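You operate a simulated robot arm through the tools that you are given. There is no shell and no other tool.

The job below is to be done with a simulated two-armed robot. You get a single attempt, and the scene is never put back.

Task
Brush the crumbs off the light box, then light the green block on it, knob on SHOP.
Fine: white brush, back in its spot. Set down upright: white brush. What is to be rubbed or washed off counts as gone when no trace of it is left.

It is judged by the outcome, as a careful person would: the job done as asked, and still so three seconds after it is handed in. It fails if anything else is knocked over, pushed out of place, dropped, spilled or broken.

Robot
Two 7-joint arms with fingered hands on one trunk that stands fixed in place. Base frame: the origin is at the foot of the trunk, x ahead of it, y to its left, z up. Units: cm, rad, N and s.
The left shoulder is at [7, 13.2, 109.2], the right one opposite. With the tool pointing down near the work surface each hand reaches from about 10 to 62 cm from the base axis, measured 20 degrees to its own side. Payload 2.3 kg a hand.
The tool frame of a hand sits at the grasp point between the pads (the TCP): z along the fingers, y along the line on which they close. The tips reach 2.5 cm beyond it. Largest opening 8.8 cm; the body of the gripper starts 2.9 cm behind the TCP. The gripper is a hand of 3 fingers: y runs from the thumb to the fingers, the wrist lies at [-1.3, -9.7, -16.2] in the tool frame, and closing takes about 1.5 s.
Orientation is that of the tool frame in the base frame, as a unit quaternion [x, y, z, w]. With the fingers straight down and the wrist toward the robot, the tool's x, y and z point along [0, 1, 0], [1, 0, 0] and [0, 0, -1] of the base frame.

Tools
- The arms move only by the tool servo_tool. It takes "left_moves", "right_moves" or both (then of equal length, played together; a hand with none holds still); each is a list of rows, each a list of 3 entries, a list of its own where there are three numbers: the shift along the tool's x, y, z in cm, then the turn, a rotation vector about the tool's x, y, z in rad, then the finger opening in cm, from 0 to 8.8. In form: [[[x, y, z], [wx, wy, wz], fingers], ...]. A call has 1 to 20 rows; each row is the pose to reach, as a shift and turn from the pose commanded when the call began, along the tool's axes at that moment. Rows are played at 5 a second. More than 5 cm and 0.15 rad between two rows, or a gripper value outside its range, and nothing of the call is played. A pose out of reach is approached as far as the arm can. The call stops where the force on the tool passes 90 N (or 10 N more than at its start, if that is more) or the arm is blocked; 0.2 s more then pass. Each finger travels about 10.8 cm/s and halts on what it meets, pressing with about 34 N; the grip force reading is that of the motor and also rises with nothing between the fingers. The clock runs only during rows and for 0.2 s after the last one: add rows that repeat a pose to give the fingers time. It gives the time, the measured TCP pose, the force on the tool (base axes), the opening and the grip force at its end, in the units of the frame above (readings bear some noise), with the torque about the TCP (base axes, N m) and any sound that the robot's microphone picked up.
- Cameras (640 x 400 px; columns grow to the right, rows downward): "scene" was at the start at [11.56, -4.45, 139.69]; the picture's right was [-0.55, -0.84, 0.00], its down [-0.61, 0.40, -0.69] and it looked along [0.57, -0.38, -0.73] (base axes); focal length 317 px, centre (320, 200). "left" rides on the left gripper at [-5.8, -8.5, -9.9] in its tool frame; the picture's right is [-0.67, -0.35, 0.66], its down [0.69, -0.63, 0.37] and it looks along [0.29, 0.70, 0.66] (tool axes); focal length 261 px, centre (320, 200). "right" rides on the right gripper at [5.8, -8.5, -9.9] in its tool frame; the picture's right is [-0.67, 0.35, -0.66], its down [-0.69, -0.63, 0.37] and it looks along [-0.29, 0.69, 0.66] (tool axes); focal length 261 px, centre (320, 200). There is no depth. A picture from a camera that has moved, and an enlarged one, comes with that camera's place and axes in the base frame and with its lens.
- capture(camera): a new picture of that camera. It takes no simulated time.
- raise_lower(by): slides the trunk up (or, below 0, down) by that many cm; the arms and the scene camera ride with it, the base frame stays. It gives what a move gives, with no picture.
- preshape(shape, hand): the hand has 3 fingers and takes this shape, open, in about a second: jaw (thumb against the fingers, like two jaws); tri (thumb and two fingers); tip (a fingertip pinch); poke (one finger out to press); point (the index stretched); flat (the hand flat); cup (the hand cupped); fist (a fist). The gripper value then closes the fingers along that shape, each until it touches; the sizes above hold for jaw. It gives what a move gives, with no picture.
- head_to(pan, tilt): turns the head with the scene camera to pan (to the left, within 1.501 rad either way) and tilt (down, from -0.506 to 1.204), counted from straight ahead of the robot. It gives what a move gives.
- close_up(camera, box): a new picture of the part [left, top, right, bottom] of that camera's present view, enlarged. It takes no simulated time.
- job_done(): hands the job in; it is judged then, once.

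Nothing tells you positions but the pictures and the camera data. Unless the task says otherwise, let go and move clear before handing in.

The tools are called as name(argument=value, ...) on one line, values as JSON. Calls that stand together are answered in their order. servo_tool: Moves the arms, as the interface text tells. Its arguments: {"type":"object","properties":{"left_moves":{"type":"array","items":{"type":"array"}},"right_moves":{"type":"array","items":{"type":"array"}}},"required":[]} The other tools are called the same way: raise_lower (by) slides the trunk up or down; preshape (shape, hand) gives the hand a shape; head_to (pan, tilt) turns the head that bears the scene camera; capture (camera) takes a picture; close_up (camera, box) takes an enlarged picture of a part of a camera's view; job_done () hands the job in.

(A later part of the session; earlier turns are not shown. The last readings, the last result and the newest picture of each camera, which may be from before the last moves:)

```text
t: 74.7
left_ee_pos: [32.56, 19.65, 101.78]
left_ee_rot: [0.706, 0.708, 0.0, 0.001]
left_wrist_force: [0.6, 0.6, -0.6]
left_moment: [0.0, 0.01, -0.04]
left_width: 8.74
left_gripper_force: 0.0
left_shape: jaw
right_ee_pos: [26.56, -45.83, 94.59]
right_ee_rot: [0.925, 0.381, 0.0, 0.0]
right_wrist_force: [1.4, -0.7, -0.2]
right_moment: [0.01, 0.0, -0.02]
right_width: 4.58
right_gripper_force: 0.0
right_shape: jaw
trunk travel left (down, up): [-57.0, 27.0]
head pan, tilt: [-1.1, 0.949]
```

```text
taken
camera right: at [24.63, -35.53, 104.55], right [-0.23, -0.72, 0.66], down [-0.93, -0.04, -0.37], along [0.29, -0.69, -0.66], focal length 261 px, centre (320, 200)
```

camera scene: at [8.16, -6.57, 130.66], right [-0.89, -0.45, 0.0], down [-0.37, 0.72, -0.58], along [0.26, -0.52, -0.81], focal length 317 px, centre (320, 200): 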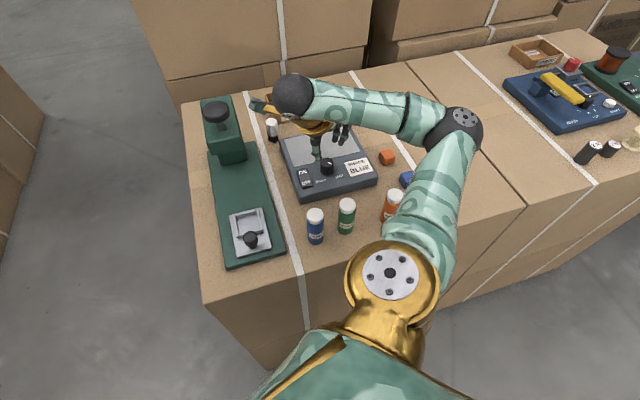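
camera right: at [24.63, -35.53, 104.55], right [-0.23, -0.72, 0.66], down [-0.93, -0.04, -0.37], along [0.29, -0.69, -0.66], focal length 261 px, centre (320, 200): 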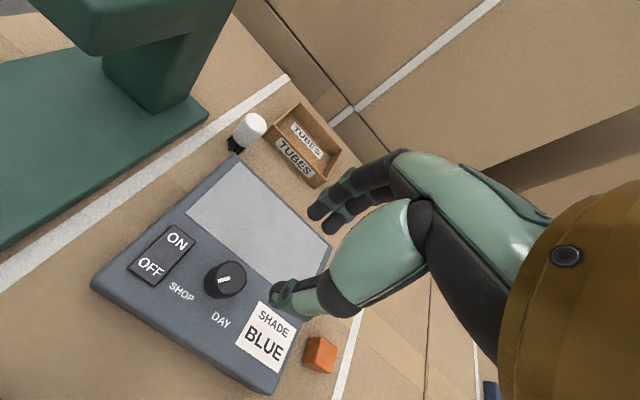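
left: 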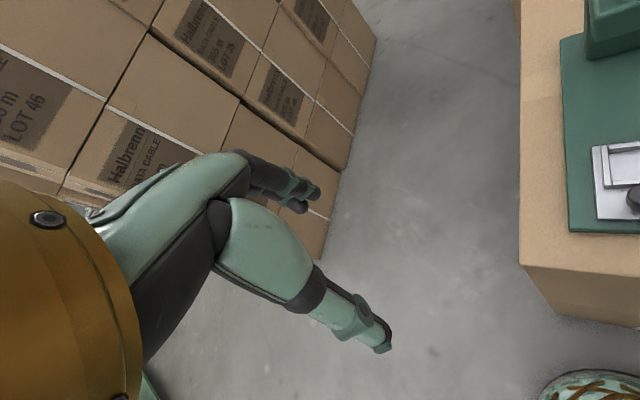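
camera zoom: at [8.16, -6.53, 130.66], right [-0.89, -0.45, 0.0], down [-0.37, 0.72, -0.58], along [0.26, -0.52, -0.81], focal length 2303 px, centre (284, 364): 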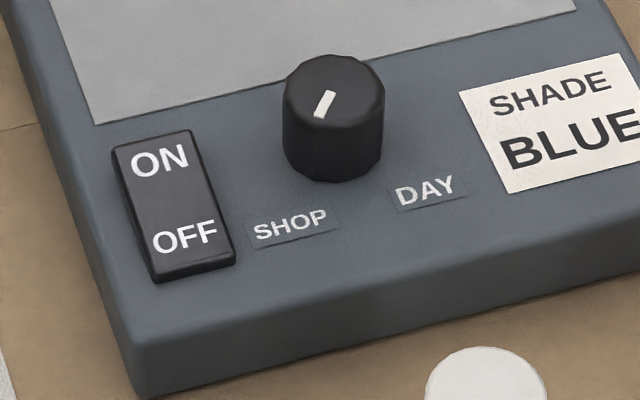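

The knob's mark points squarely at SHOP. Now the switch: I'll shape the right hand to poke with one finger and see where the tip lies.

preshape(shape="poke", hand="right")

capture(camera="right")

capture(camera="scene")

close_up(camera="scene", box=[260, 90, 400, 190])

```text
t: 75.6
left_ee_pos: [32.61, 19.71, 101.77]
left_ee_rot: [0.707, 0.708, -0.001, 0.001]
left_wrist_force: [0.5, 0.2, -0.3]
left_moment: [0.01, -0.01, -0.02]
left_width: 8.75
left_gripper_force: 0.1
left_shape: jaw
right_ee_pos: [26.65, -45.77, 94.59]
right_ee_rot: [0.925, 0.38, -0.001, 0.0]
right_wrist_force: [0.9, -0.4, 0.1]
right_moment: [0.01, 0.0, -0.02]
right_width: 0.0
right_gripper_force: 0.1
right_shape: poke
trunk travel left (down, up): [-57.0, 27.0]
head pan, tilt: [-1.1, 0.949]
```

```text
taken
camera right: at [24.64, -35.53, 104.56], right [-0.23, -0.72, 0.66], down [-0.93, -0.04, -0.37], along [0.29, -0.69, -0.66], focal length 261 px, centre (320, 200)
```

right: 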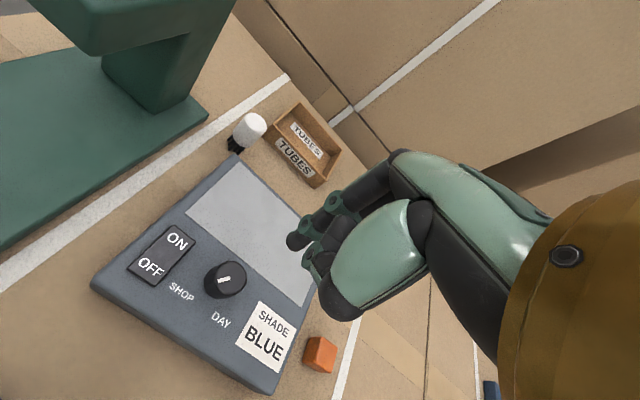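

```text
taken
camera scene: at [8.16, -6.54, 130.66], right [-0.89, -0.45, 0.0], down [-0.37, 0.72, -0.58], along [0.26, -0.52, -0.81], focal length 317 px, centre (320, 200)
```

scene: 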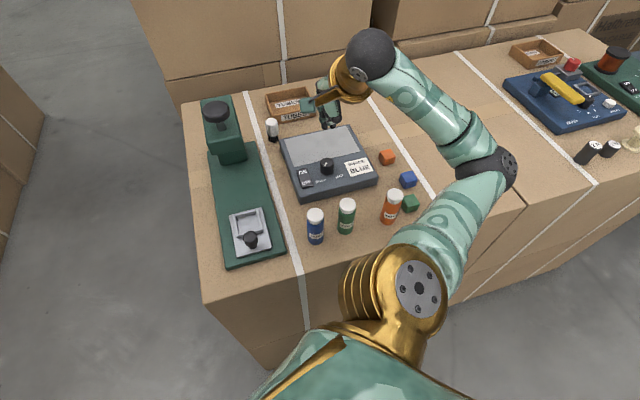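

```text
4.00 times, centred on (330, 140) of scene
camera zoom: at [8.16, -6.54, 130.66], right [-0.89, -0.45, 0.0], down [-0.37, 0.72, -0.58], along [0.26, -0.52, -0.81], focal length 1266 px, centre (280, 440)
```

zoom: 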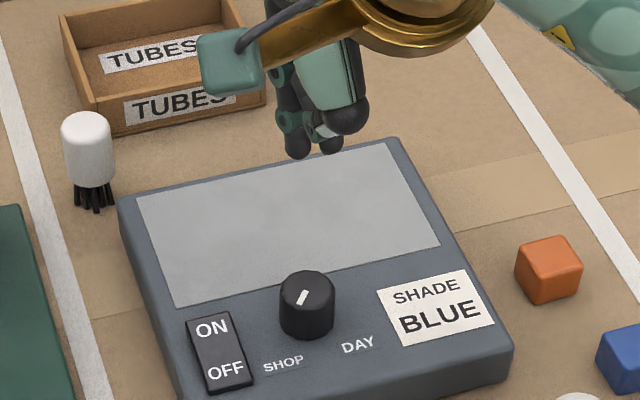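

close_up(camera="right", box=[250, 140, 450, 340])

close_up(camera="scene", box=[300, 70, 380, 140])

```text
2.00 times, centred on (350, 240) of right
camera zoom: at [24.64, -35.53, 104.56], right [-0.23, -0.72, 0.66], down [-0.93, -0.04, -0.37], along [0.29, -0.69, -0.66], focal length 521 px, centre (260, 120)
```

zoom: 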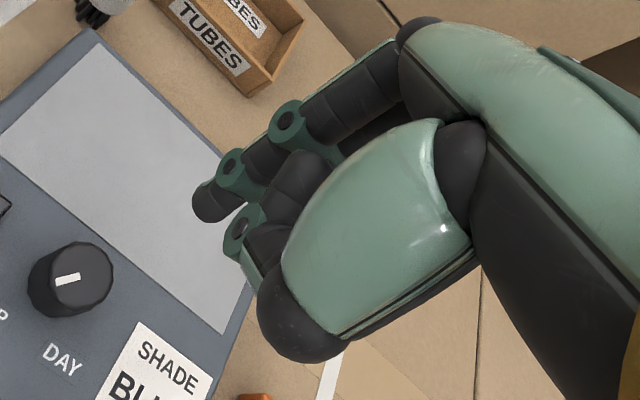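

```text
5.71 times, centred on (340, 105) of scene
camera zoom: at [8.16, -6.54, 130.66], right [-0.89, -0.45, 0.0], down [-0.37, 0.72, -0.58], along [0.26, -0.52, -0.81], focal length 1809 px, centre (206, 743)
```

zoom: 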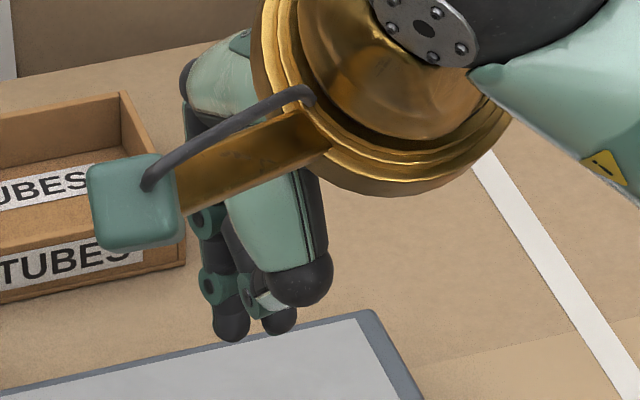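

In poke shape the index tip sits at about (0.8, -0.4, 2.1) in the tool frame. I'll bring it above the ON half of the rocker, near (30.3, -42.5).

servo_tool(right_moves=[[[1.4, 0.2, 0.5], [0, 0, 0], 0], [[2.8, 0.4, 2.0], [0, 0, 0], 0], [[4.17, 0.54, 4.0], [0, 0, 0], 0], [[4.17, 0.54, 6.0], [0, 0, 0], 0], [[4.17, 0.54, 7.5], [0, 0, 0], 0], [[4.17, 0.54, 7.5], [0, 0, 0], 0]])

close_up(camera="right", box=[200, 180, 360, 320])

close_up(camera="scene", box=[270, 120, 370, 200])

```text
t: 77.0
left_ee_pos: [32.46, 19.8, 101.88]
left_ee_rot: [0.708, 0.707, -0.001, 0.001]
left_wrist_force: [-0.1, 0.2, 1.0]
left_moment: [0.01, 0.03, 0.0]
left_width: 8.76
left_gripper_force: 0.1
left_shape: jaw
right_ee_pos: [30.08, -43.19, 87.11]
right_ee_rot: [0.925, 0.38, -0.001, 0.0]
right_wrist_force: [0.4, -0.3, -0.1]
right_moment: [-0.02, -0.02, 0.0]
right_width: 0.01
right_gripper_force: 0.1
right_shape: poke
trunk travel left (down, up): [-57.0, 27.0]
head pan, tilt: [-1.1, 0.949]
```

```text
2.86 times, centred on (280, 250) of right
camera zoom: at [28.02, -32.9, 97.06], right [-0.23, -0.72, 0.66], down [-0.93, -0.04, -0.37], along [0.29, -0.69, -0.66], focal length 745 px, centre (434, 57)
```

zoom: 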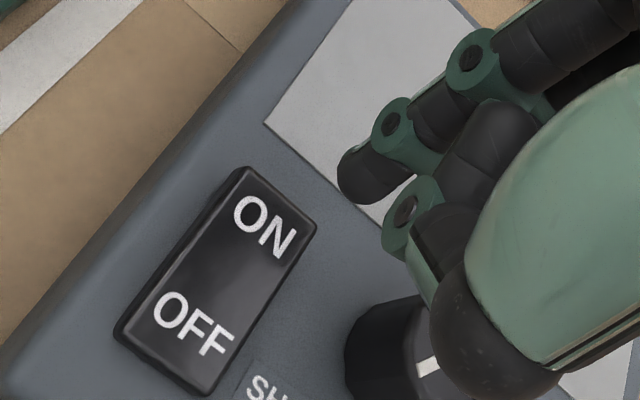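

```text
5.00 times, centred on (320, 160) of scene
camera zoom: at [8.16, -6.53, 130.66], right [-0.89, -0.45, 0.0], down [-0.37, 0.72, -0.58], along [0.26, -0.52, -0.81], focal length 1583 px, centre (320, 400)
```

zoom: 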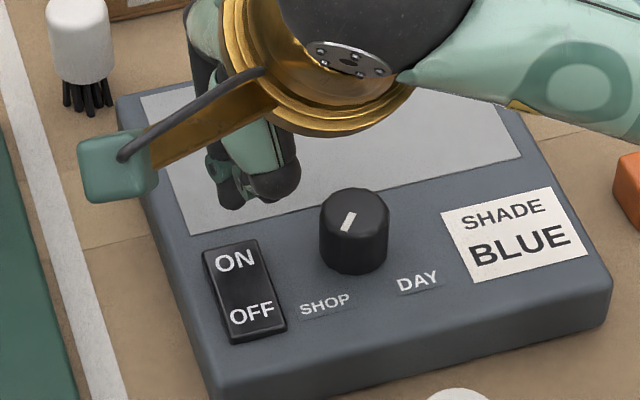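

The tip is over the ON half of the rocker within a few mm. I'll lower to just above it, then press in small steps.

servo_tool(right_moves=[[[0, 0.3, 0.8], [0, 0, 0], 0], [[0, 0.3, 1.6], [0, 0, 0], 0], [[0, 0.3, 2.3], [0, 0, 0], 0], [[0, 0.3, 2.7], [0, 0, 0], 0], [[0, 0.3, 3.0], [0, 0, 0], 0], [[0, 0.3, 3.0], [0, 0, 0], 0]])

close_up(camera="right", box=[200, 180, 360, 320])

close_up(camera="scene", box=[270, 120, 370, 200])

```text
t: 78.4
left_ee_pos: [32.43, 19.59, 101.82]
left_ee_rot: [0.707, 0.707, 0.0, 0.001]
left_wrist_force: [0.1, 0.4, 0.2]
left_moment: [0.01, -0.04, -0.02]
left_width: 8.75
left_gripper_force: 0.1
left_shape: jaw
right_ee_pos: [30.11, -43.45, 83.99]
right_ee_rot: [0.925, 0.38, 0.0, 0.0]
right_wrist_force: [0.0, -0.2, 0.1]
right_moment: [-0.03, -0.01, 0.0]
right_width: 0.0
right_gripper_force: 0.0
right_shape: poke
trunk travel left (down, up): [-57.0, 27.0]
head pan, tilt: [-1.1, 0.949]
```

```text
2.86 times, centred on (280, 250) of right
camera zoom: at [28.17, -33.24, 94.08], right [-0.23, -0.72, 0.66], down [-0.93, -0.04, -0.37], along [0.29, -0.69, -0.66], focal length 745 px, centre (434, 57)
```

zoom: 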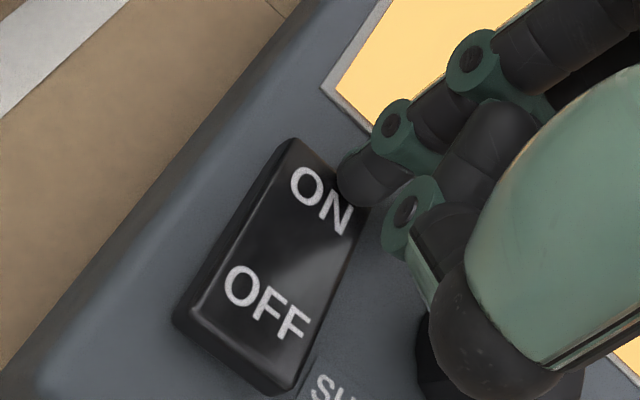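

```text
5.00 times, centred on (320, 160) of scene
camera zoom: at [8.18, -6.57, 130.66], right [-0.89, -0.45, 0.0], down [-0.37, 0.72, -0.58], along [0.26, -0.52, -0.81], focal length 1583 px, centre (320, 400)
```

zoom: 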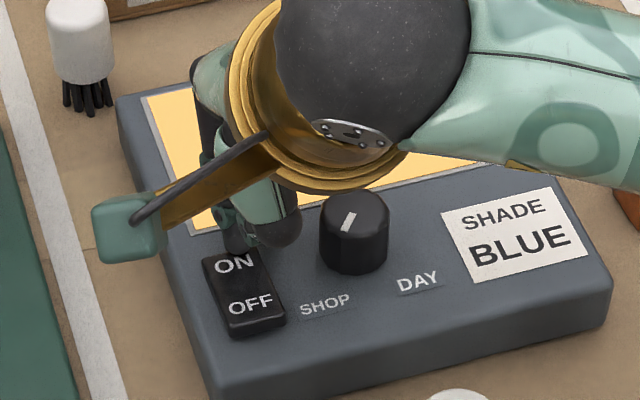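

The rocker is on ON and the panel glows a warm yellow (the SHOP light). I'll lift off and check the state.

servo_tool(right_moves=[[[0, 0, -1.0], [0, 0, 0], 0], [[0, 0, -3], [0, 0, 0], 0], [[0, 0, -6], [0, 0, 0], 0], [[0, 0, -9], [0, 0, 0], 0], [[0, 0, -11], [0, 0, 0], 0], [[0, 0, -11], [0, 0, 0], 0]])

preshape(shape="jaw", hand="right")

capture(camera="scene")

close_up(camera="scene", box=[250, 100, 430, 220])

```text
t: 79.8
left_ee_pos: [32.41, 19.68, 101.71]
left_ee_rot: [0.707, 0.707, 0.0, 0.0]
left_wrist_force: [0.1, -0.4, 0.5]
left_moment: [0.02, 0.0, 0.02]
left_width: 8.77
left_gripper_force: 0.0
left_shape: jaw
right_ee_pos: [30.22, -43.38, 95.27]
right_ee_rot: [0.925, 0.38, 0.0, 0.0]
right_wrist_force: [0.3, 0.0, 0.3]
right_moment: [0.0, 0.02, 0.02]
right_width: 0.0
right_gripper_force: 0.1
right_shape: poke
trunk travel left (down, up): [-57.0, 27.0]
head pan, tilt: [-1.1, 0.949]
```

```text
t: 80.7
left_ee_pos: [32.48, 19.8, 101.66]
left_ee_rot: [0.706, 0.708, 0.0, 0.001]
left_wrist_force: [-0.5, 0.1, -0.5]
left_moment: [0.0, -0.03, -0.01]
left_width: 8.74
left_gripper_force: 0.0
left_shape: jaw
right_ee_pos: [30.15, -43.47, 95.31]
right_ee_rot: [0.925, 0.38, 0.0, 0.0]
right_wrist_force: [-0.9, -0.2, 1.0]
right_moment: [-0.01, -0.02, 0.0]
right_width: 8.81
right_gripper_force: 0.0
right_shape: jaw
trunk travel left (down, up): [-57.0, 27.0]
head pan, tilt: [-1.1, 0.949]
```

```text
taken
camera scene: at [8.16, -6.54, 130.66], right [-0.89, -0.45, 0.0], down [-0.37, 0.72, -0.58], along [0.26, -0.52, -0.81], focal length 317 px, centre (320, 200)
```

scene: 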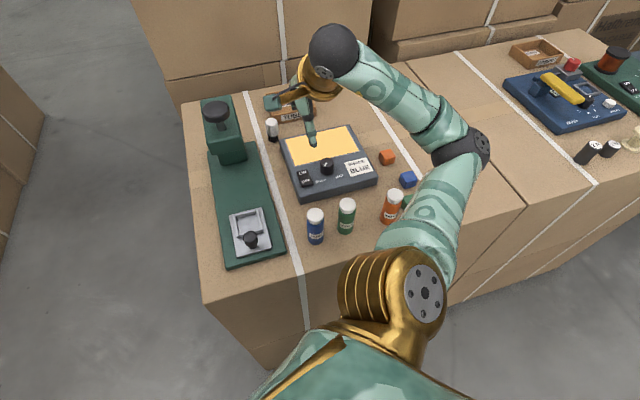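

```text
3.33 times, centred on (340, 160) of scene
camera zoom: at [8.16, -6.54, 130.66], right [-0.89, -0.45, 0.0], down [-0.37, 0.72, -0.58], along [0.26, -0.52, -0.81], focal length 1056 px, centre (253, 333)
```

zoom: 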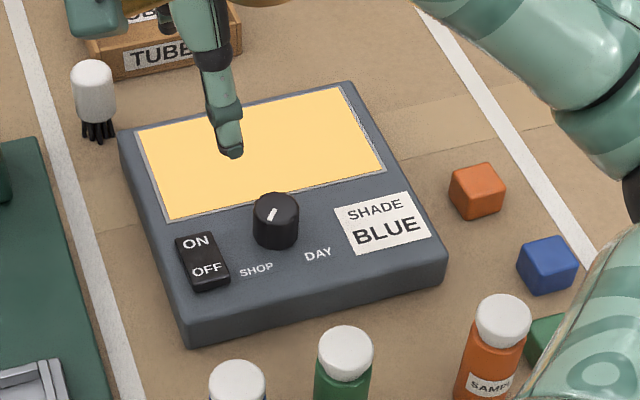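

The light is on with a warm glow, the panel is spotless, and the brush stands in place. Now for the green block: I'll move above it at a safe height.

servo_tool(right_moves=[[[-3.0, -2.1, 0], [0, 0, 0.02], 5.0], [[-6.0, -4.2, 0], [0, 0, 0.04], 4.6], [[-9.0, -6.3, 0], [0, 0, 0.06], 4.4], [[-12.0, -8.4, 0], [0, 0, 0.08], 4.4], [[-15.0, -10.5, 0], [0, 0, 0.08], 4.4], [[-17.5, -12.4, 0], [0, 0, 0.08], 4.4], [[-17.5, -12.4, 0], [0, 0, 0.08], 4.4]])

capture(camera="right")

capture(camera="scene")

```text
t: 82.3
left_ee_pos: [32.47, 19.71, 101.79]
left_ee_rot: [0.707, 0.707, -0.001, 0.0]
left_wrist_force: [-0.2, -0.3, -0.2]
left_moment: [-0.01, 0.01, 0.0]
left_width: 8.76
left_gripper_force: 0.0
left_shape: jaw
right_ee_pos: [8.81, -47.1, 95.0]
right_ee_rot: [0.939, 0.344, 0.001, -0.001]
right_wrist_force: [0.6, 0.0, -1.1]
right_moment: [-0.03, -0.03, -0.02]
right_width: 4.45
right_gripper_force: 0.0
right_shape: jaw
trunk travel left (down, up): [-57.0, 27.0]
head pan, tilt: [-1.1, 0.949]
```

```text
taken
camera right: at [7.66, -36.75, 105.14], right [-0.29, -0.7, 0.66], down [-0.93, 0.04, -0.37], along [0.23, -0.71, -0.66], focal length 261 px, centre (320, 200)
```

right: 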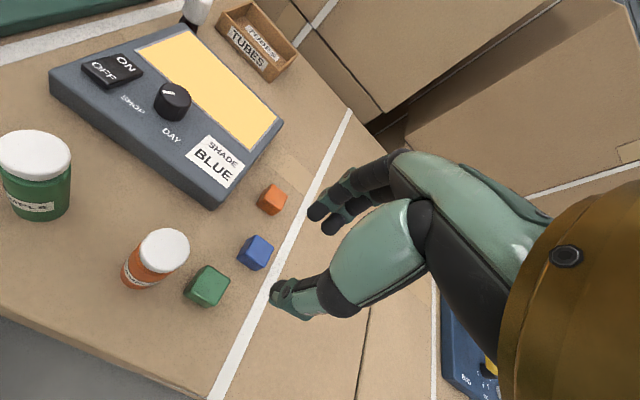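

```text
taken
camera scene: at [8.2, -6.55, 130.66], right [-0.89, -0.45, 0.0], down [-0.37, 0.72, -0.58], along [0.26, -0.52, -0.81], focal length 317 px, centre (320, 200)
```

scene: 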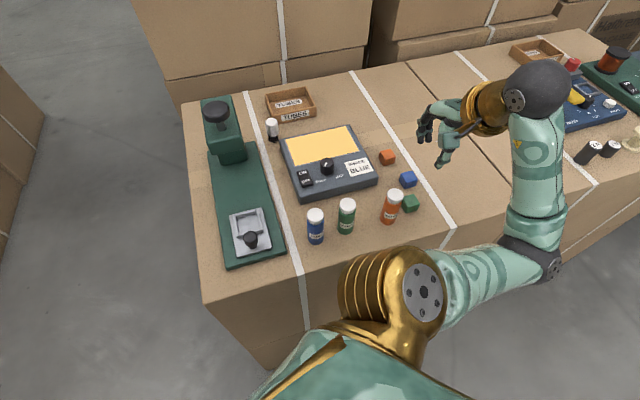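

The arm reaches it and the green block is in view. I'll zoom for exact position and orientation.

close_up(camera="right", box=[110, 180, 310, 330])

close_up(camera="scene", box=[360, 140, 460, 230])

```text
2.67 times, centred on (210, 255) of right
camera zoom: at [7.66, -36.75, 105.14], right [-0.29, -0.7, 0.66], down [-0.93, 0.04, -0.37], along [0.23, -0.71, -0.66], focal length 695 px, centre (613, 53)
```

zoom: 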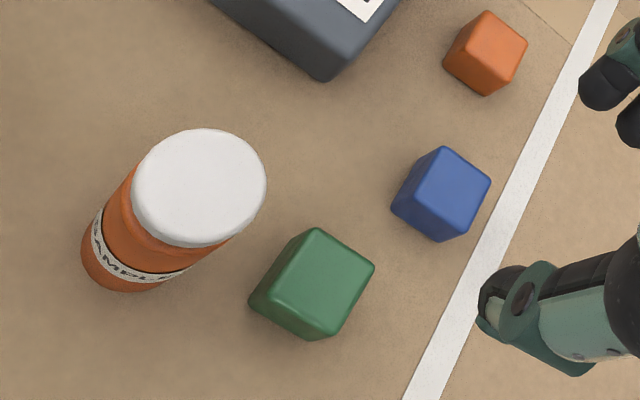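

```text
4.44 times, centred on (410, 185) of scene
camera zoom: at [8.2, -6.55, 130.66], right [-0.89, -0.45, 0.0], down [-0.37, 0.72, -0.58], along [0.26, -0.52, -0.81], focal length 1407 px, centre (-80, 267)
```

zoom: 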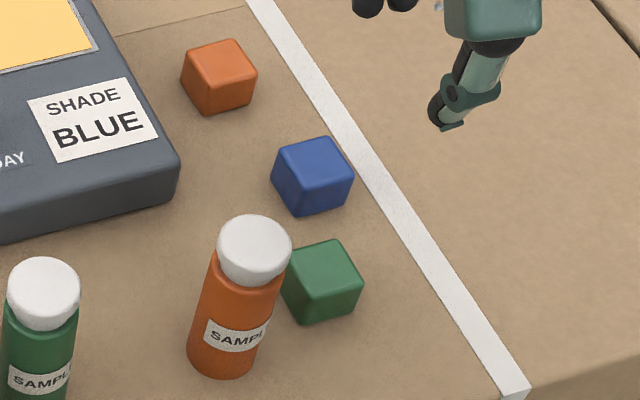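

The green block is at about (8.65, -46.6), 2.4 cm wide and nearly aligned with the hand; the orange jar leaves just over 1 cm for the gripper body. I'll align and come down partway.

servo_tool(right_moves=[[[0.15, -0.5, 1.5], [0, 0, -0.05], 4.4], [[0.15, -0.5, 3.5], [0, 0, -0.05], 4.4], [[0.15, -0.5, 5.5], [0, 0, -0.05], 4.4], [[0.15, -0.5, 7.5], [0, 0, -0.05], 4.4], [[0.15, -0.5, 9.0], [0, 0, -0.05], 4.4], [[0.15, -0.5, 9.0], [0, 0, -0.05], 4.4]])

capture(camera="right")

close_up(camera="scene", box=[360, 140, 460, 230])

```text
t: 83.7
left_ee_pos: [32.45, 19.76, 101.9]
left_ee_rot: [0.706, 0.708, 0.0, 0.001]
left_wrist_force: [0.5, -0.2, 0.5]
left_moment: [-0.03, 0.0, 0.01]
left_width: 8.77
left_gripper_force: 0.0
left_shape: jaw
right_ee_pos: [11.08, -46.97, 89.37]
right_ee_rot: [0.93, 0.367, 0.0, 0.0]
right_wrist_force: [0.2, -0.6, -0.6]
right_moment: [0.02, 0.04, 0.03]
right_width: 4.44
right_gripper_force: 0.1
right_shape: jaw
right hand out of reach, approached as far as the arm can: row 3, 4, 5, 6
trunk travel left (down, up): [-57.0, 27.0]
head pan, tilt: [-1.1, 0.949]
```

```text
taken
camera right: at [9.42, -36.76, 99.32], right [-0.25, -0.71, 0.66], down [-0.93, -0.01, -0.37], along [0.26, -0.7, -0.66], focal length 261 px, centre (320, 200)
```

right: 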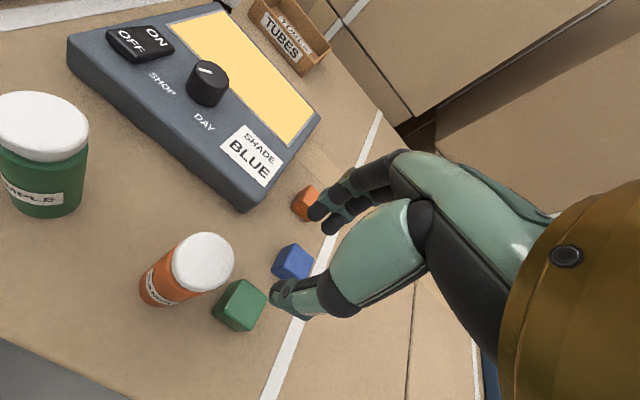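

```text
4.44 times, centred on (410, 185) of scene
camera zoom: at [8.14, -6.53, 130.66], right [-0.89, -0.45, 0.0], down [-0.37, 0.72, -0.58], along [0.26, -0.52, -0.81], focal length 1407 px, centre (-80, 267)
```

zoom: 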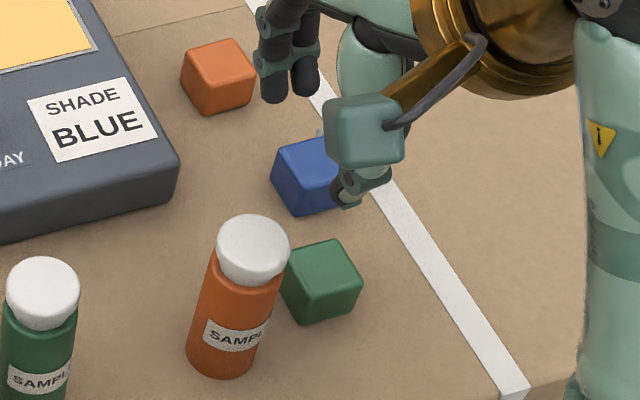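

The hand can't descend there with the arm alone, but the same pose was reachable at z 95. So I'll return to that height, align, and then lower the trunk so the hand comes straight down.

servo_tool(right_moves=[[[0, 0, -2.5], [0, 0, 0], 4.4], [[-0.4, -0.5, -5.0], [0, 0, 0], 4.4], [[-1.0, -1.3, -5.7], [0, 0, 0], 4.4], [[-1.6, -2.0, -5.7], [0, 0, 0], 4.4], [[-1.6, -2.0, -5.7], [0, 0, 0], 4.4]])

close_up(camera="right", box=[110, 180, 310, 330])

capture(camera="scene")

```text
t: 84.9
left_ee_pos: [32.47, 19.73, 101.68]
left_ee_rot: [0.707, 0.707, 0.0, 0.001]
left_wrist_force: [0.4, 0.9, 0.3]
left_moment: [0.0, 0.01, -0.02]
left_width: 8.76
left_gripper_force: 0.2
left_shape: jaw
right_ee_pos: [8.6, -46.63, 94.85]
right_ee_rot: [0.93, 0.366, 0.001, 0.0]
right_wrist_force: [0.8, 0.4, 0.6]
right_moment: [-0.03, -0.01, 0.0]
right_width: 4.47
right_gripper_force: 0.1
right_shape: jaw
trunk travel left (down, up): [-57.0, 27.0]
head pan, tilt: [-1.1, 0.949]
```

```text
2.67 times, centred on (210, 255) of right
camera zoom: at [7.04, -36.38, 104.83], right [-0.25, -0.71, 0.66], down [-0.93, -0.01, -0.37], along [0.27, -0.7, -0.66], focal length 695 px, centre (613, 53)
```

zoom: 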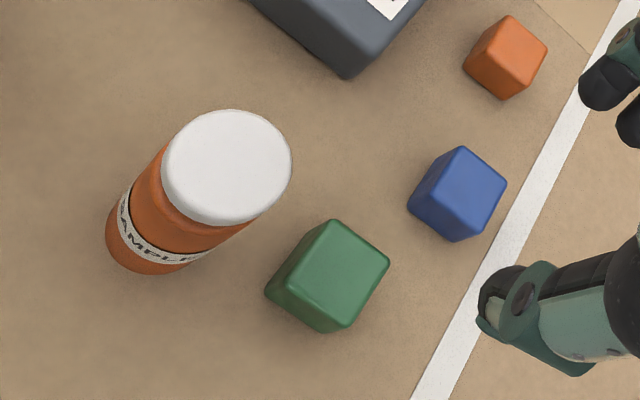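

```text
taken
camera scene: at [8.16, -6.54, 130.66], right [-0.89, -0.45, 0.0], down [-0.37, 0.72, -0.58], along [0.26, -0.52, -0.81], focal length 317 px, centre (320, 200)
```

scene: 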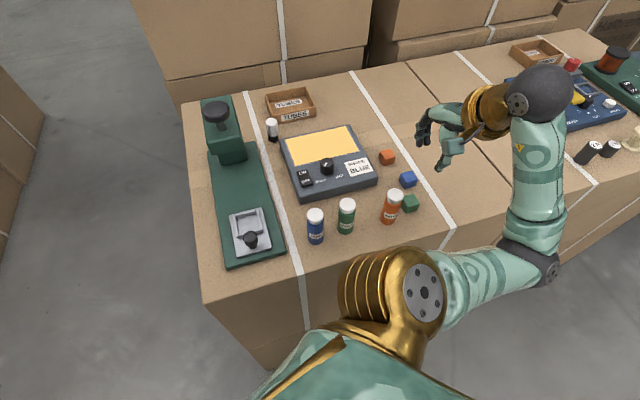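

Directly above the block. Lowering the trunk in stages, 8 cm first.

raise_lower(by=-8)

capture(camera="right")

capture(camera="scene")

```text
t: 86.1
left_ee_pos: [32.42, 19.72, 93.72]
left_ee_rot: [0.707, 0.707, 0.0, 0.002]
left_wrist_force: [-0.1, -0.4, -0.3]
left_moment: [-0.04, 0.02, -0.03]
left_width: 8.76
left_gripper_force: 0.0
left_shape: jaw
right_ee_pos: [8.68, -46.61, 86.71]
right_ee_rot: [0.93, 0.367, 0.0, 0.0]
right_wrist_force: [0.2, -0.2, -1.0]
right_moment: [-0.02, 0.0, 0.01]
right_width: 4.45
right_gripper_force: 0.0
right_shape: jaw
trunk travel left (down, up): [-49.0, 35.0]
head pan, tilt: [-1.1, 0.949]
```

```text
taken
camera right: at [7.03, -36.37, 96.83], right [-0.25, -0.71, 0.66], down [-0.93, -0.01, -0.37], along [0.27, -0.7, -0.66], focal length 261 px, centre (320, 200)
```

right: 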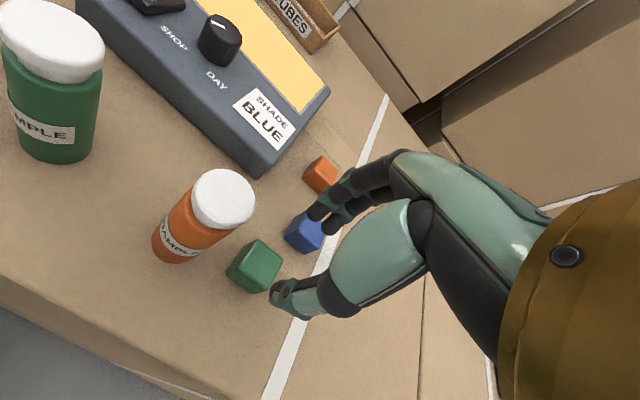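

```text
taken
camera scene: at [8.14, -6.53, 122.66], right [-0.89, -0.45, 0.0], down [-0.37, 0.72, -0.58], along [0.26, -0.52, -0.81], focal length 317 px, centre (320, 200)
```

scene: 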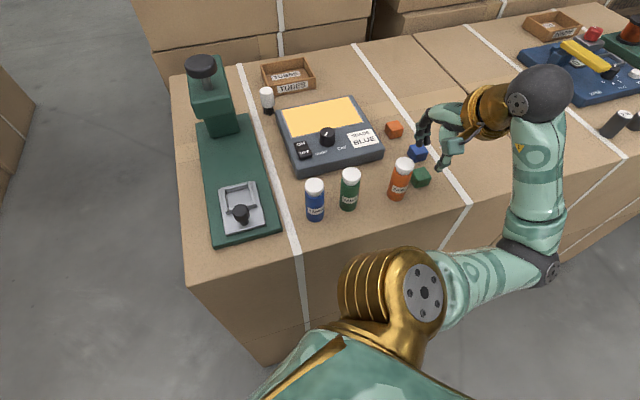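

close_up(camera="right", box=[180, 180, 360, 320])

close_up(camera="scene", box=[370, 100, 480, 200])

```text
2.86 times, centred on (270, 250) of right
camera zoom: at [7.03, -36.37, 96.83], right [-0.25, -0.71, 0.66], down [-0.93, -0.01, -0.37], along [0.27, -0.7, -0.66], focal length 745 px, centre (463, 57)
```

zoom: 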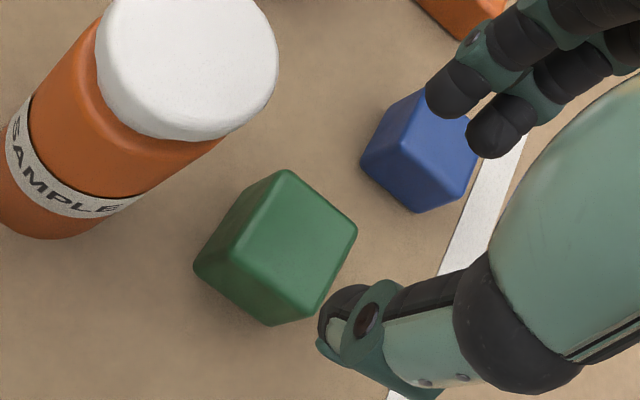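

```text
4.00 times, centred on (425, 150) of scene
camera zoom: at [8.14, -6.53, 122.66], right [-0.89, -0.45, 0.0], down [-0.37, 0.72, -0.58], along [0.26, -0.52, -0.81], focal length 1266 px, centre (-100, 400)
```

zoom: 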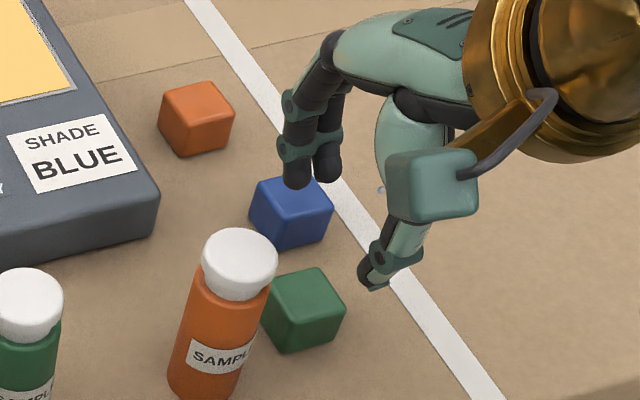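

Aligned within 2–3 mm. I'll narrow the fingers slightly, nudge toward the near side, and lower the rest of the way.

servo_tool(right_moves=[[[0, -0.1, 0], [0, 0, 0], 4.2], [[0, -0.2, 0], [0, 0, 0], 4.0], [[0, -0.2, 0], [0, 0, 0], 4.0]])

raise_lower(by=-4)

close_up(camera="right", box=[180, 180, 360, 320])

close_up(camera="scene", box=[370, 90, 480, 190])

```text
t: 86.9
left_ee_pos: [32.48, 19.83, 93.75]
left_ee_rot: [0.706, 0.708, 0.0, 0.001]
left_wrist_force: [-0.6, 0.2, 0.5]
left_moment: [0.03, 0.05, 0.01]
left_width: 8.75
left_gripper_force: 0.0
left_shape: jaw
right_ee_pos: [8.56, -46.56, 86.86]
right_ee_rot: [0.93, 0.367, 0.0, 0.0]
right_wrist_force: [-0.3, -1.1, 0.5]
right_moment: [0.0, -0.01, 0.0]
right_width: 4.04
right_gripper_force: 0.0
right_shape: jaw
trunk travel left (down, up): [-49.0, 35.0]
head pan, tilt: [-1.1, 0.949]
```

```text
t: 87.7
left_ee_pos: [32.34, 19.66, 89.85]
left_ee_rot: [0.707, 0.708, 0.001, 0.001]
left_wrist_force: [-0.1, -0.2, 0.0]
left_moment: [-0.01, -0.02, -0.01]
left_width: 8.76
left_gripper_force: 0.1
left_shape: jaw
right_ee_pos: [8.65, -46.45, 82.82]
right_ee_rot: [0.93, 0.366, -0.001, 0.0]
right_wrist_force: [0.0, -0.1, -0.2]
right_moment: [0.06, -0.02, 0.02]
right_width: 4.03
right_gripper_force: 0.0
right_shape: jaw
trunk travel left (down, up): [-45.0, 39.0]
head pan, tilt: [-1.1, 0.949]
```

```text
2.86 times, centred on (270, 250) of right
camera zoom: at [6.9, -36.22, 92.85], right [-0.25, -0.71, 0.66], down [-0.93, -0.01, -0.37], along [0.27, -0.7, -0.66], focal length 745 px, centre (463, 57)
```

zoom: 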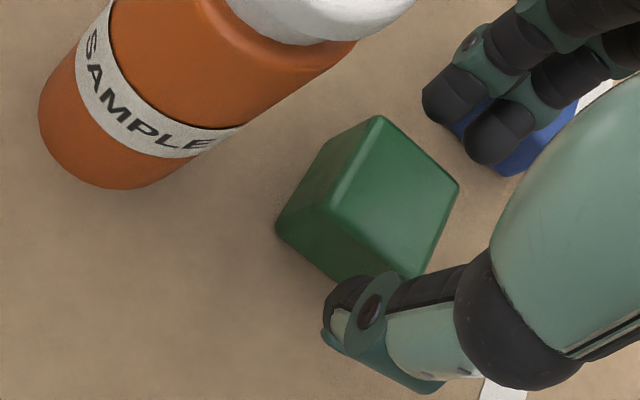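

```text
4.00 times, centred on (425, 140) of scene
camera zoom: at [8.14, -6.53, 118.65], right [-0.89, -0.45, 0.0], down [-0.37, 0.72, -0.58], along [0.26, -0.52, -0.81], focal length 1266 px, centre (-100, 440)
```

zoom: 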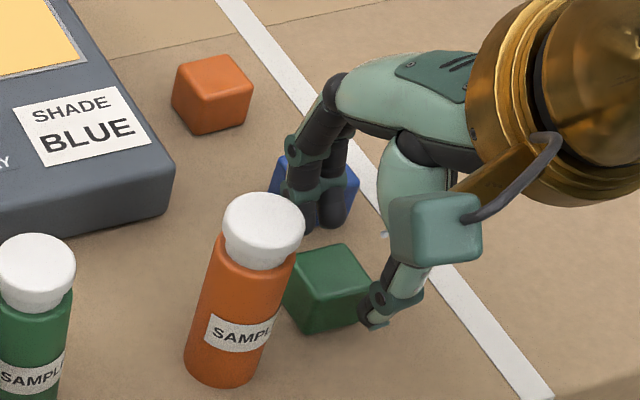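

Still well placed between jar and blue block. Lowering the last 1.5 cm.

raise_lower(by=-1.2)

close_up(camera="right", box=[180, 180, 360, 320])

close_up(camera="scene", box=[370, 90, 480, 190])

```text
t: 88.3
left_ee_pos: [32.5, 19.73, 88.54]
left_ee_rot: [0.707, 0.707, 0.0, 0.001]
left_wrist_force: [-0.2, -0.1, -0.8]
left_moment: [-0.03, 0.0, 0.0]
left_width: 8.77
left_gripper_force: 0.0
left_shape: jaw
right_ee_pos: [8.62, -46.45, 81.59]
right_ee_rot: [0.93, 0.367, 0.0, 0.0]
right_wrist_force: [0.1, 0.0, 0.0]
right_moment: [0.01, 0.01, 0.0]
right_width: 4.03
right_gripper_force: 0.1
right_shape: jaw
trunk travel left (down, up): [-43.8, 40.2]
head pan, tilt: [-1.1, 0.949]
```

```text
2.86 times, centred on (270, 250) of right
camera zoom: at [6.9, -36.22, 91.65], right [-0.25, -0.71, 0.66], down [-0.93, -0.01, -0.37], along [0.27, -0.7, -0.66], focal length 745 px, centre (463, 57)
```

zoom: 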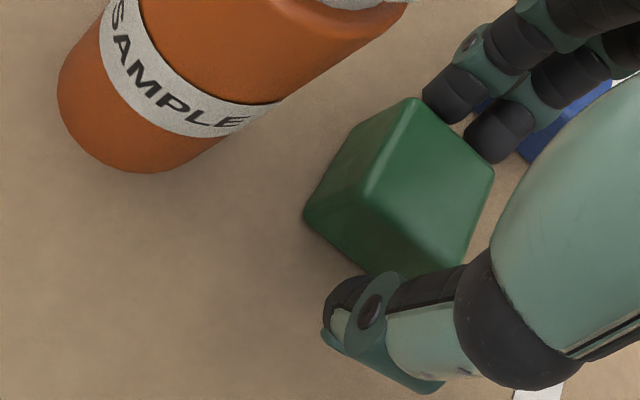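

```text
4.00 times, centred on (425, 140) of scene
camera zoom: at [8.14, -6.53, 117.45], right [-0.89, -0.45, 0.0], down [-0.37, 0.72, -0.58], along [0.26, -0.52, -0.81], focal length 1266 px, centre (-100, 440)
```

zoom: 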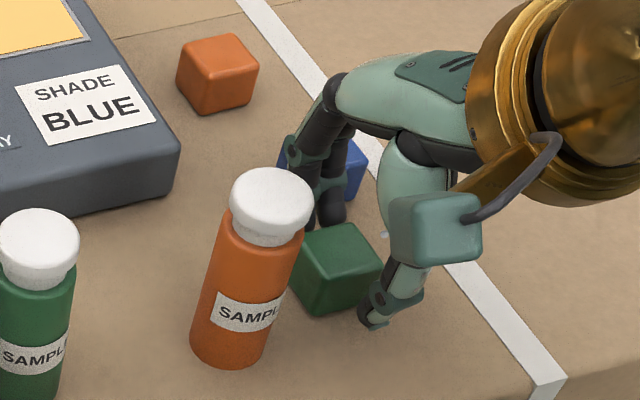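

raise_lower(by=-0.4)

close_up(camera="right", box=[180, 180, 360, 320])

```text
t: 88.8
left_ee_pos: [32.36, 19.71, 88.15]
left_ee_rot: [0.707, 0.707, 0.0, 0.001]
left_wrist_force: [0.6, -0.6, -0.5]
left_moment: [-0.02, 0.01, -0.01]
left_width: 8.75
left_gripper_force: 0.0
left_shape: jaw
right_ee_pos: [8.62, -46.6, 81.28]
right_ee_rot: [0.93, 0.366, 0.0, 0.0]
right_wrist_force: [-0.5, -0.1, 0.2]
right_moment: [-0.01, -0.02, 0.03]
right_width: 4.05
right_gripper_force: 0.1
right_shape: jaw
trunk travel left (down, up): [-43.4, 40.6]
head pan, tilt: [-1.1, 0.949]
```

```text
2.86 times, centred on (270, 250) of right
camera zoom: at [6.91, -36.22, 91.25], right [-0.25, -0.71, 0.66], down [-0.93, -0.01, -0.37], along [0.27, -0.7, -0.66], focal length 745 px, centre (463, 57)
```

zoom: 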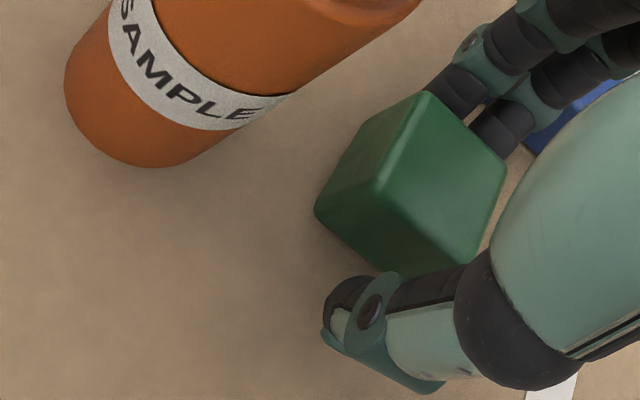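

Well placed at half the block's height. Closing gently.

servo_tool(right_moves=[[[0, 0, 0], [0, 0, 0], 3.6], [[0, 0, 0], [0, 0, 0], 3.2], [[0, 0, 0], [0, 0, 0], 2.8], [[0, 0, 0], [0, 0, 0], 2.4], [[0, 0, 0], [0, 0, 0], 2.0], [[0, 0, 0], [0, 0, 0], 1.6], [[0, 0, 0], [0, 0, 0], 1.6], [[0, 0, 0], [0, 0, 0], 1.6], [[0, 0, 0], [0, 0, 0], 1.6]])

close_up(camera="right", box=[180, 180, 360, 320])

close_up(camera="scene", box=[370, 90, 480, 190])

```text
t: 90.8
left_ee_pos: [32.52, 19.73, 88.22]
left_ee_rot: [0.707, 0.708, 0.0, 0.001]
left_wrist_force: [-0.2, 0.1, 0.2]
left_moment: [0.04, -0.04, 0.02]
left_width: 8.77
left_gripper_force: 0.1
left_shape: jaw
right_ee_pos: [8.55, -46.47, 81.22]
right_ee_rot: [0.931, 0.366, 0.0, -0.001]
right_wrist_force: [-0.1, 0.0, 0.2]
right_moment: [-0.01, 0.01, 0.01]
right_width: 2.2
right_gripper_force: 33.7
right_shape: jaw
trunk travel left (down, up): [-43.4, 40.6]
head pan, tilt: [-1.1, 0.949]
```

```text
2.86 times, centred on (270, 250) of right
camera zoom: at [6.91, -36.23, 91.25], right [-0.25, -0.71, 0.66], down [-0.93, -0.01, -0.37], along [0.27, -0.7, -0.66], focal length 745 px, centre (463, 57)
```

zoom: 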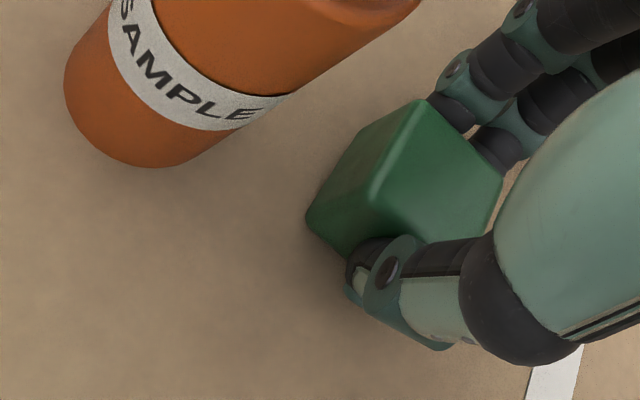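

```text
4.00 times, centred on (425, 140) of scene
camera zoom: at [8.15, -6.54, 117.06], right [-0.89, -0.45, 0.0], down [-0.37, 0.72, -0.58], along [0.26, -0.52, -0.81], focal length 1266 px, centre (-100, 440)
```

zoom: 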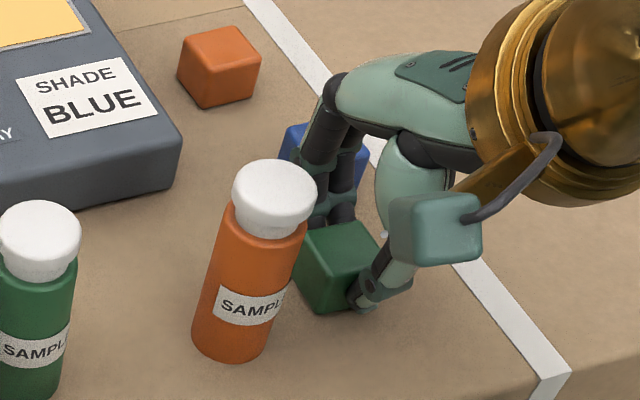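

Gripped. I'll raise the trunk a little to check the hold, then the rest.

raise_lower(by=2)

close_up(camera="right", box=[180, 180, 360, 320])

close_up(camera="scene", box=[370, 90, 480, 190])

```text
t: 91.5
left_ee_pos: [32.46, 19.7, 90.25]
left_ee_rot: [0.707, 0.708, -0.002, 0.001]
left_wrist_force: [-0.6, 0.0, 0.2]
left_moment: [0.0, -0.01, -0.05]
left_width: 8.78
left_gripper_force: 0.1
left_shape: jaw
right_ee_pos: [8.51, -46.49, 83.17]
right_ee_rot: [0.93, 0.366, 0.0, 0.0]
right_wrist_force: [0.6, -0.2, -0.4]
right_moment: [0.01, 0.02, -0.02]
right_width: 2.21
right_gripper_force: 34.1
right_shape: jaw
trunk travel left (down, up): [-45.4, 38.6]
head pan, tilt: [-1.1, 0.949]
```

```text
2.86 times, centred on (270, 250) of right
camera zoom: at [6.92, -36.23, 93.26], right [-0.25, -0.71, 0.66], down [-0.93, -0.01, -0.37], along [0.27, -0.7, -0.66], focal length 745 px, centre (463, 57)
```

zoom: 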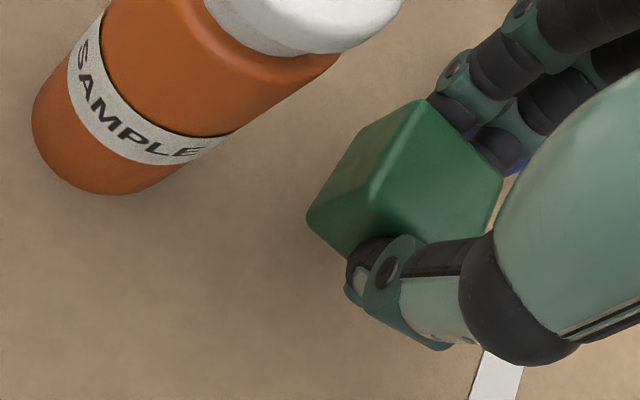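

```text
4.00 times, centred on (425, 140) of scene
camera zoom: at [8.16, -6.54, 119.07], right [-0.89, -0.45, 0.0], down [-0.37, 0.72, -0.58], along [0.26, -0.52, -0.81], focal length 1266 px, centre (-100, 440)
```

zoom: 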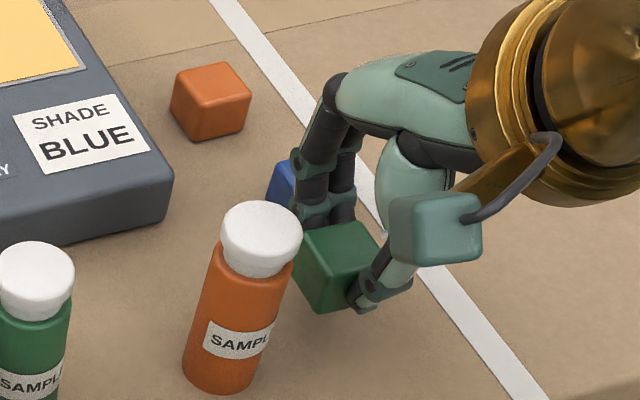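

The block is held firmly and level. Raising the rest of the way.

raise_lower(by=11.6)

capture(camera="scene")

close_up(camera="scene", box=[270, 110, 430, 230])

```text
t: 93.0
left_ee_pos: [32.49, 19.71, 101.76]
left_ee_rot: [0.707, 0.708, -0.001, 0.001]
left_wrist_force: [-0.2, 0.3, 1.2]
left_moment: [0.03, -0.01, 0.0]
left_width: 8.74
left_gripper_force: 0.0
left_shape: jaw
right_ee_pos: [8.53, -46.37, 94.79]
right_ee_rot: [0.93, 0.366, 0.001, 0.001]
right_wrist_force: [-0.9, 0.1, -1.0]
right_moment: [-0.02, 0.03, -0.01]
right_width: 2.21
right_gripper_force: 33.9
right_shape: jaw
trunk travel left (down, up): [-57.0, 27.0]
head pan, tilt: [-1.1, 0.949]
```

```text
taken
camera scene: at [8.15, -6.54, 130.66], right [-0.89, -0.45, 0.0], down [-0.37, 0.72, -0.58], along [0.26, -0.52, -0.81], focal length 317 px, centre (320, 200)
```

scene: 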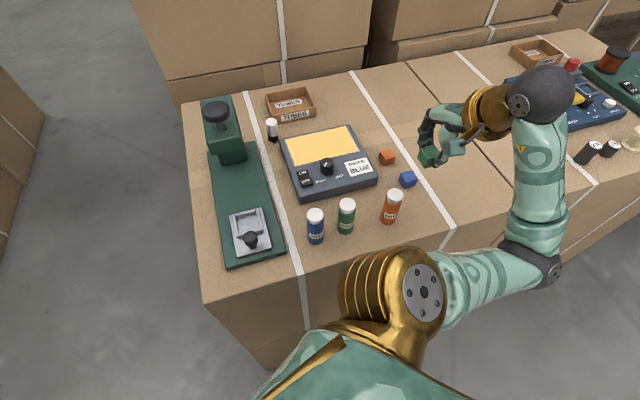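

```text
3.33 times, centred on (350, 170) of scene
camera zoom: at [8.15, -6.54, 130.66], right [-0.89, -0.45, 0.0], down [-0.37, 0.72, -0.58], along [0.26, -0.52, -0.81], focal length 1056 px, centre (220, 300)
```

zoom: 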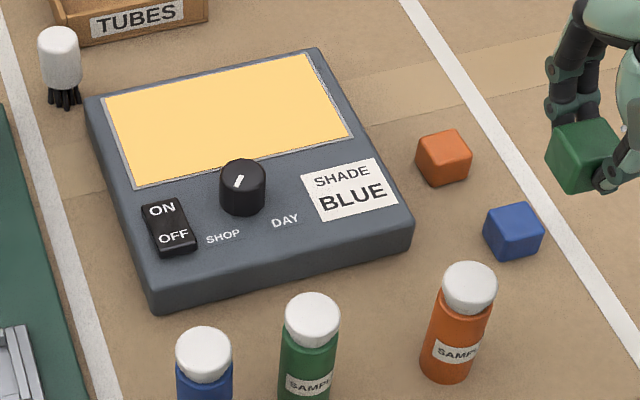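

Everything is in order: light on, knob at SHOP, block in hand. I'll carry the block over the panel at height.

servo_tool(right_moves=[[[2.0, 3.2, 0], [0, 0, 0], 1.6], [[4.1, 6.4, 0], [0, 0, 0], 1.6], [[6.2, 9.6, 0], [0, 0, 0], 1.6], [[8.3, 12.8, 0], [0, 0, 0], 1.6], [[10.4, 16.0, 0], [0, 0, 0], 1.6], [[12.0, 18.5, 0], [0, 0, 0], 1.6], [[12.5, 19.3, 0], [0, 0, 0], 1.6], [[12.5, 19.3, 0], [0, 0, 0], 1.6]])

capture(camera="right")

capture(camera="scene")

```text
t: 94.8
left_ee_pos: [32.57, 19.61, 101.75]
left_ee_rot: [0.707, 0.707, 0.0, 0.001]
left_wrist_force: [0.5, -0.1, 0.3]
left_moment: [0.01, -0.01, 0.02]
left_width: 8.73
left_gripper_force: 0.1
left_shape: jaw
right_ee_pos: [30.9, -52.09, 94.83]
right_ee_rot: [0.931, 0.366, 0.0, 0.0]
right_wrist_force: [-0.7, 0.8, -0.1]
right_moment: [0.0, 0.0, 0.0]
right_width: 2.22
right_gripper_force: 34.3
right_shape: jaw
trunk travel left (down, up): [-57.0, 27.0]
head pan, tilt: [-1.1, 0.949]
```

```text
taken
camera right: at [29.27, -41.81, 104.91], right [-0.25, -0.71, 0.66], down [-0.93, -0.01, -0.37], along [0.27, -0.7, -0.66], focal length 261 px, centre (320, 200)
```

right: 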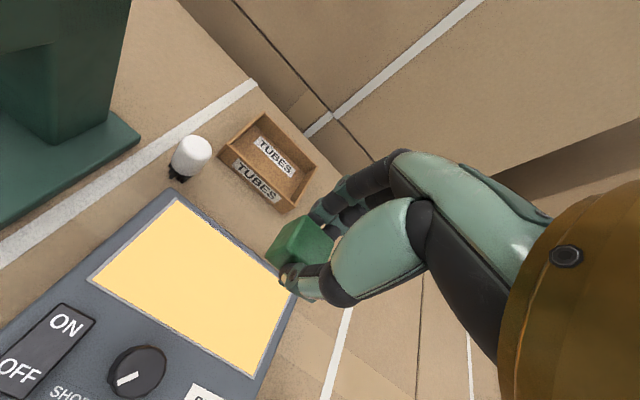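

```text
taken
camera scene: at [8.16, -6.55, 130.66], right [-0.89, -0.45, 0.0], down [-0.37, 0.72, -0.58], along [0.26, -0.52, -0.81], focal length 317 px, centre (320, 200)
```

scene: 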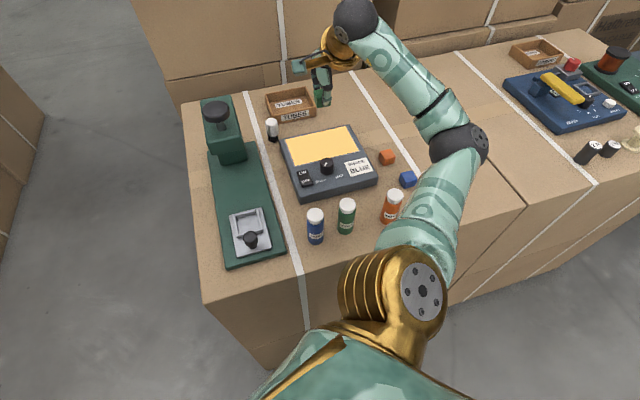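

close_up(camera="right", box=[60, 170, 360, 400])

close_up(camera="scene", box=[260, 60, 400, 170])

```text
1.74 times, centred on (210, 285) of right
camera zoom: at [29.27, -41.81, 104.91], right [-0.25, -0.71, 0.66], down [-0.93, -0.01, -0.37], along [0.27, -0.7, -0.66], focal length 453 px, centre (511, 52)
```

zoom: 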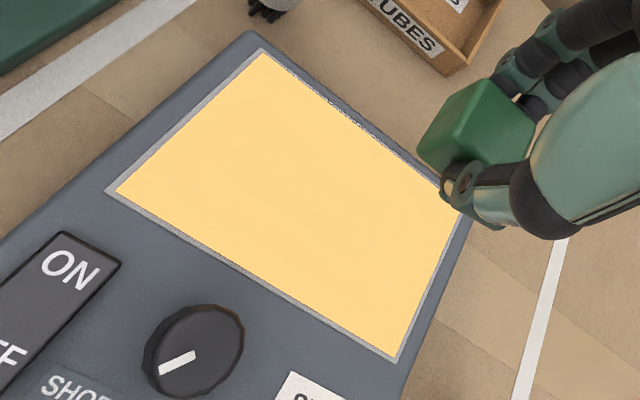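

```text
3.64 times, centred on (330, 115) of scene
camera zoom: at [8.16, -6.55, 130.66], right [-0.89, -0.45, 0.0], down [-0.37, 0.72, -0.58], along [0.26, -0.52, -0.81], focal length 1151 px, centre (284, 509)
```

zoom: 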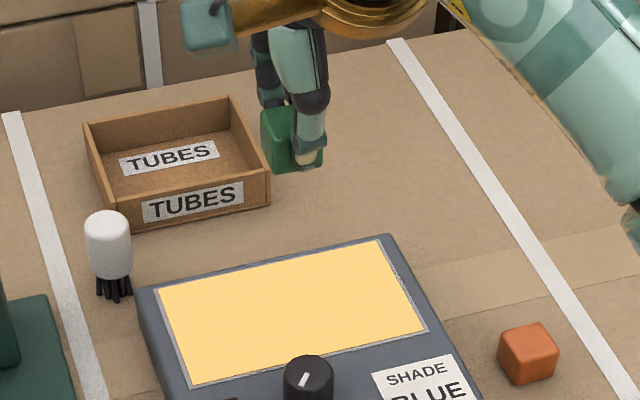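

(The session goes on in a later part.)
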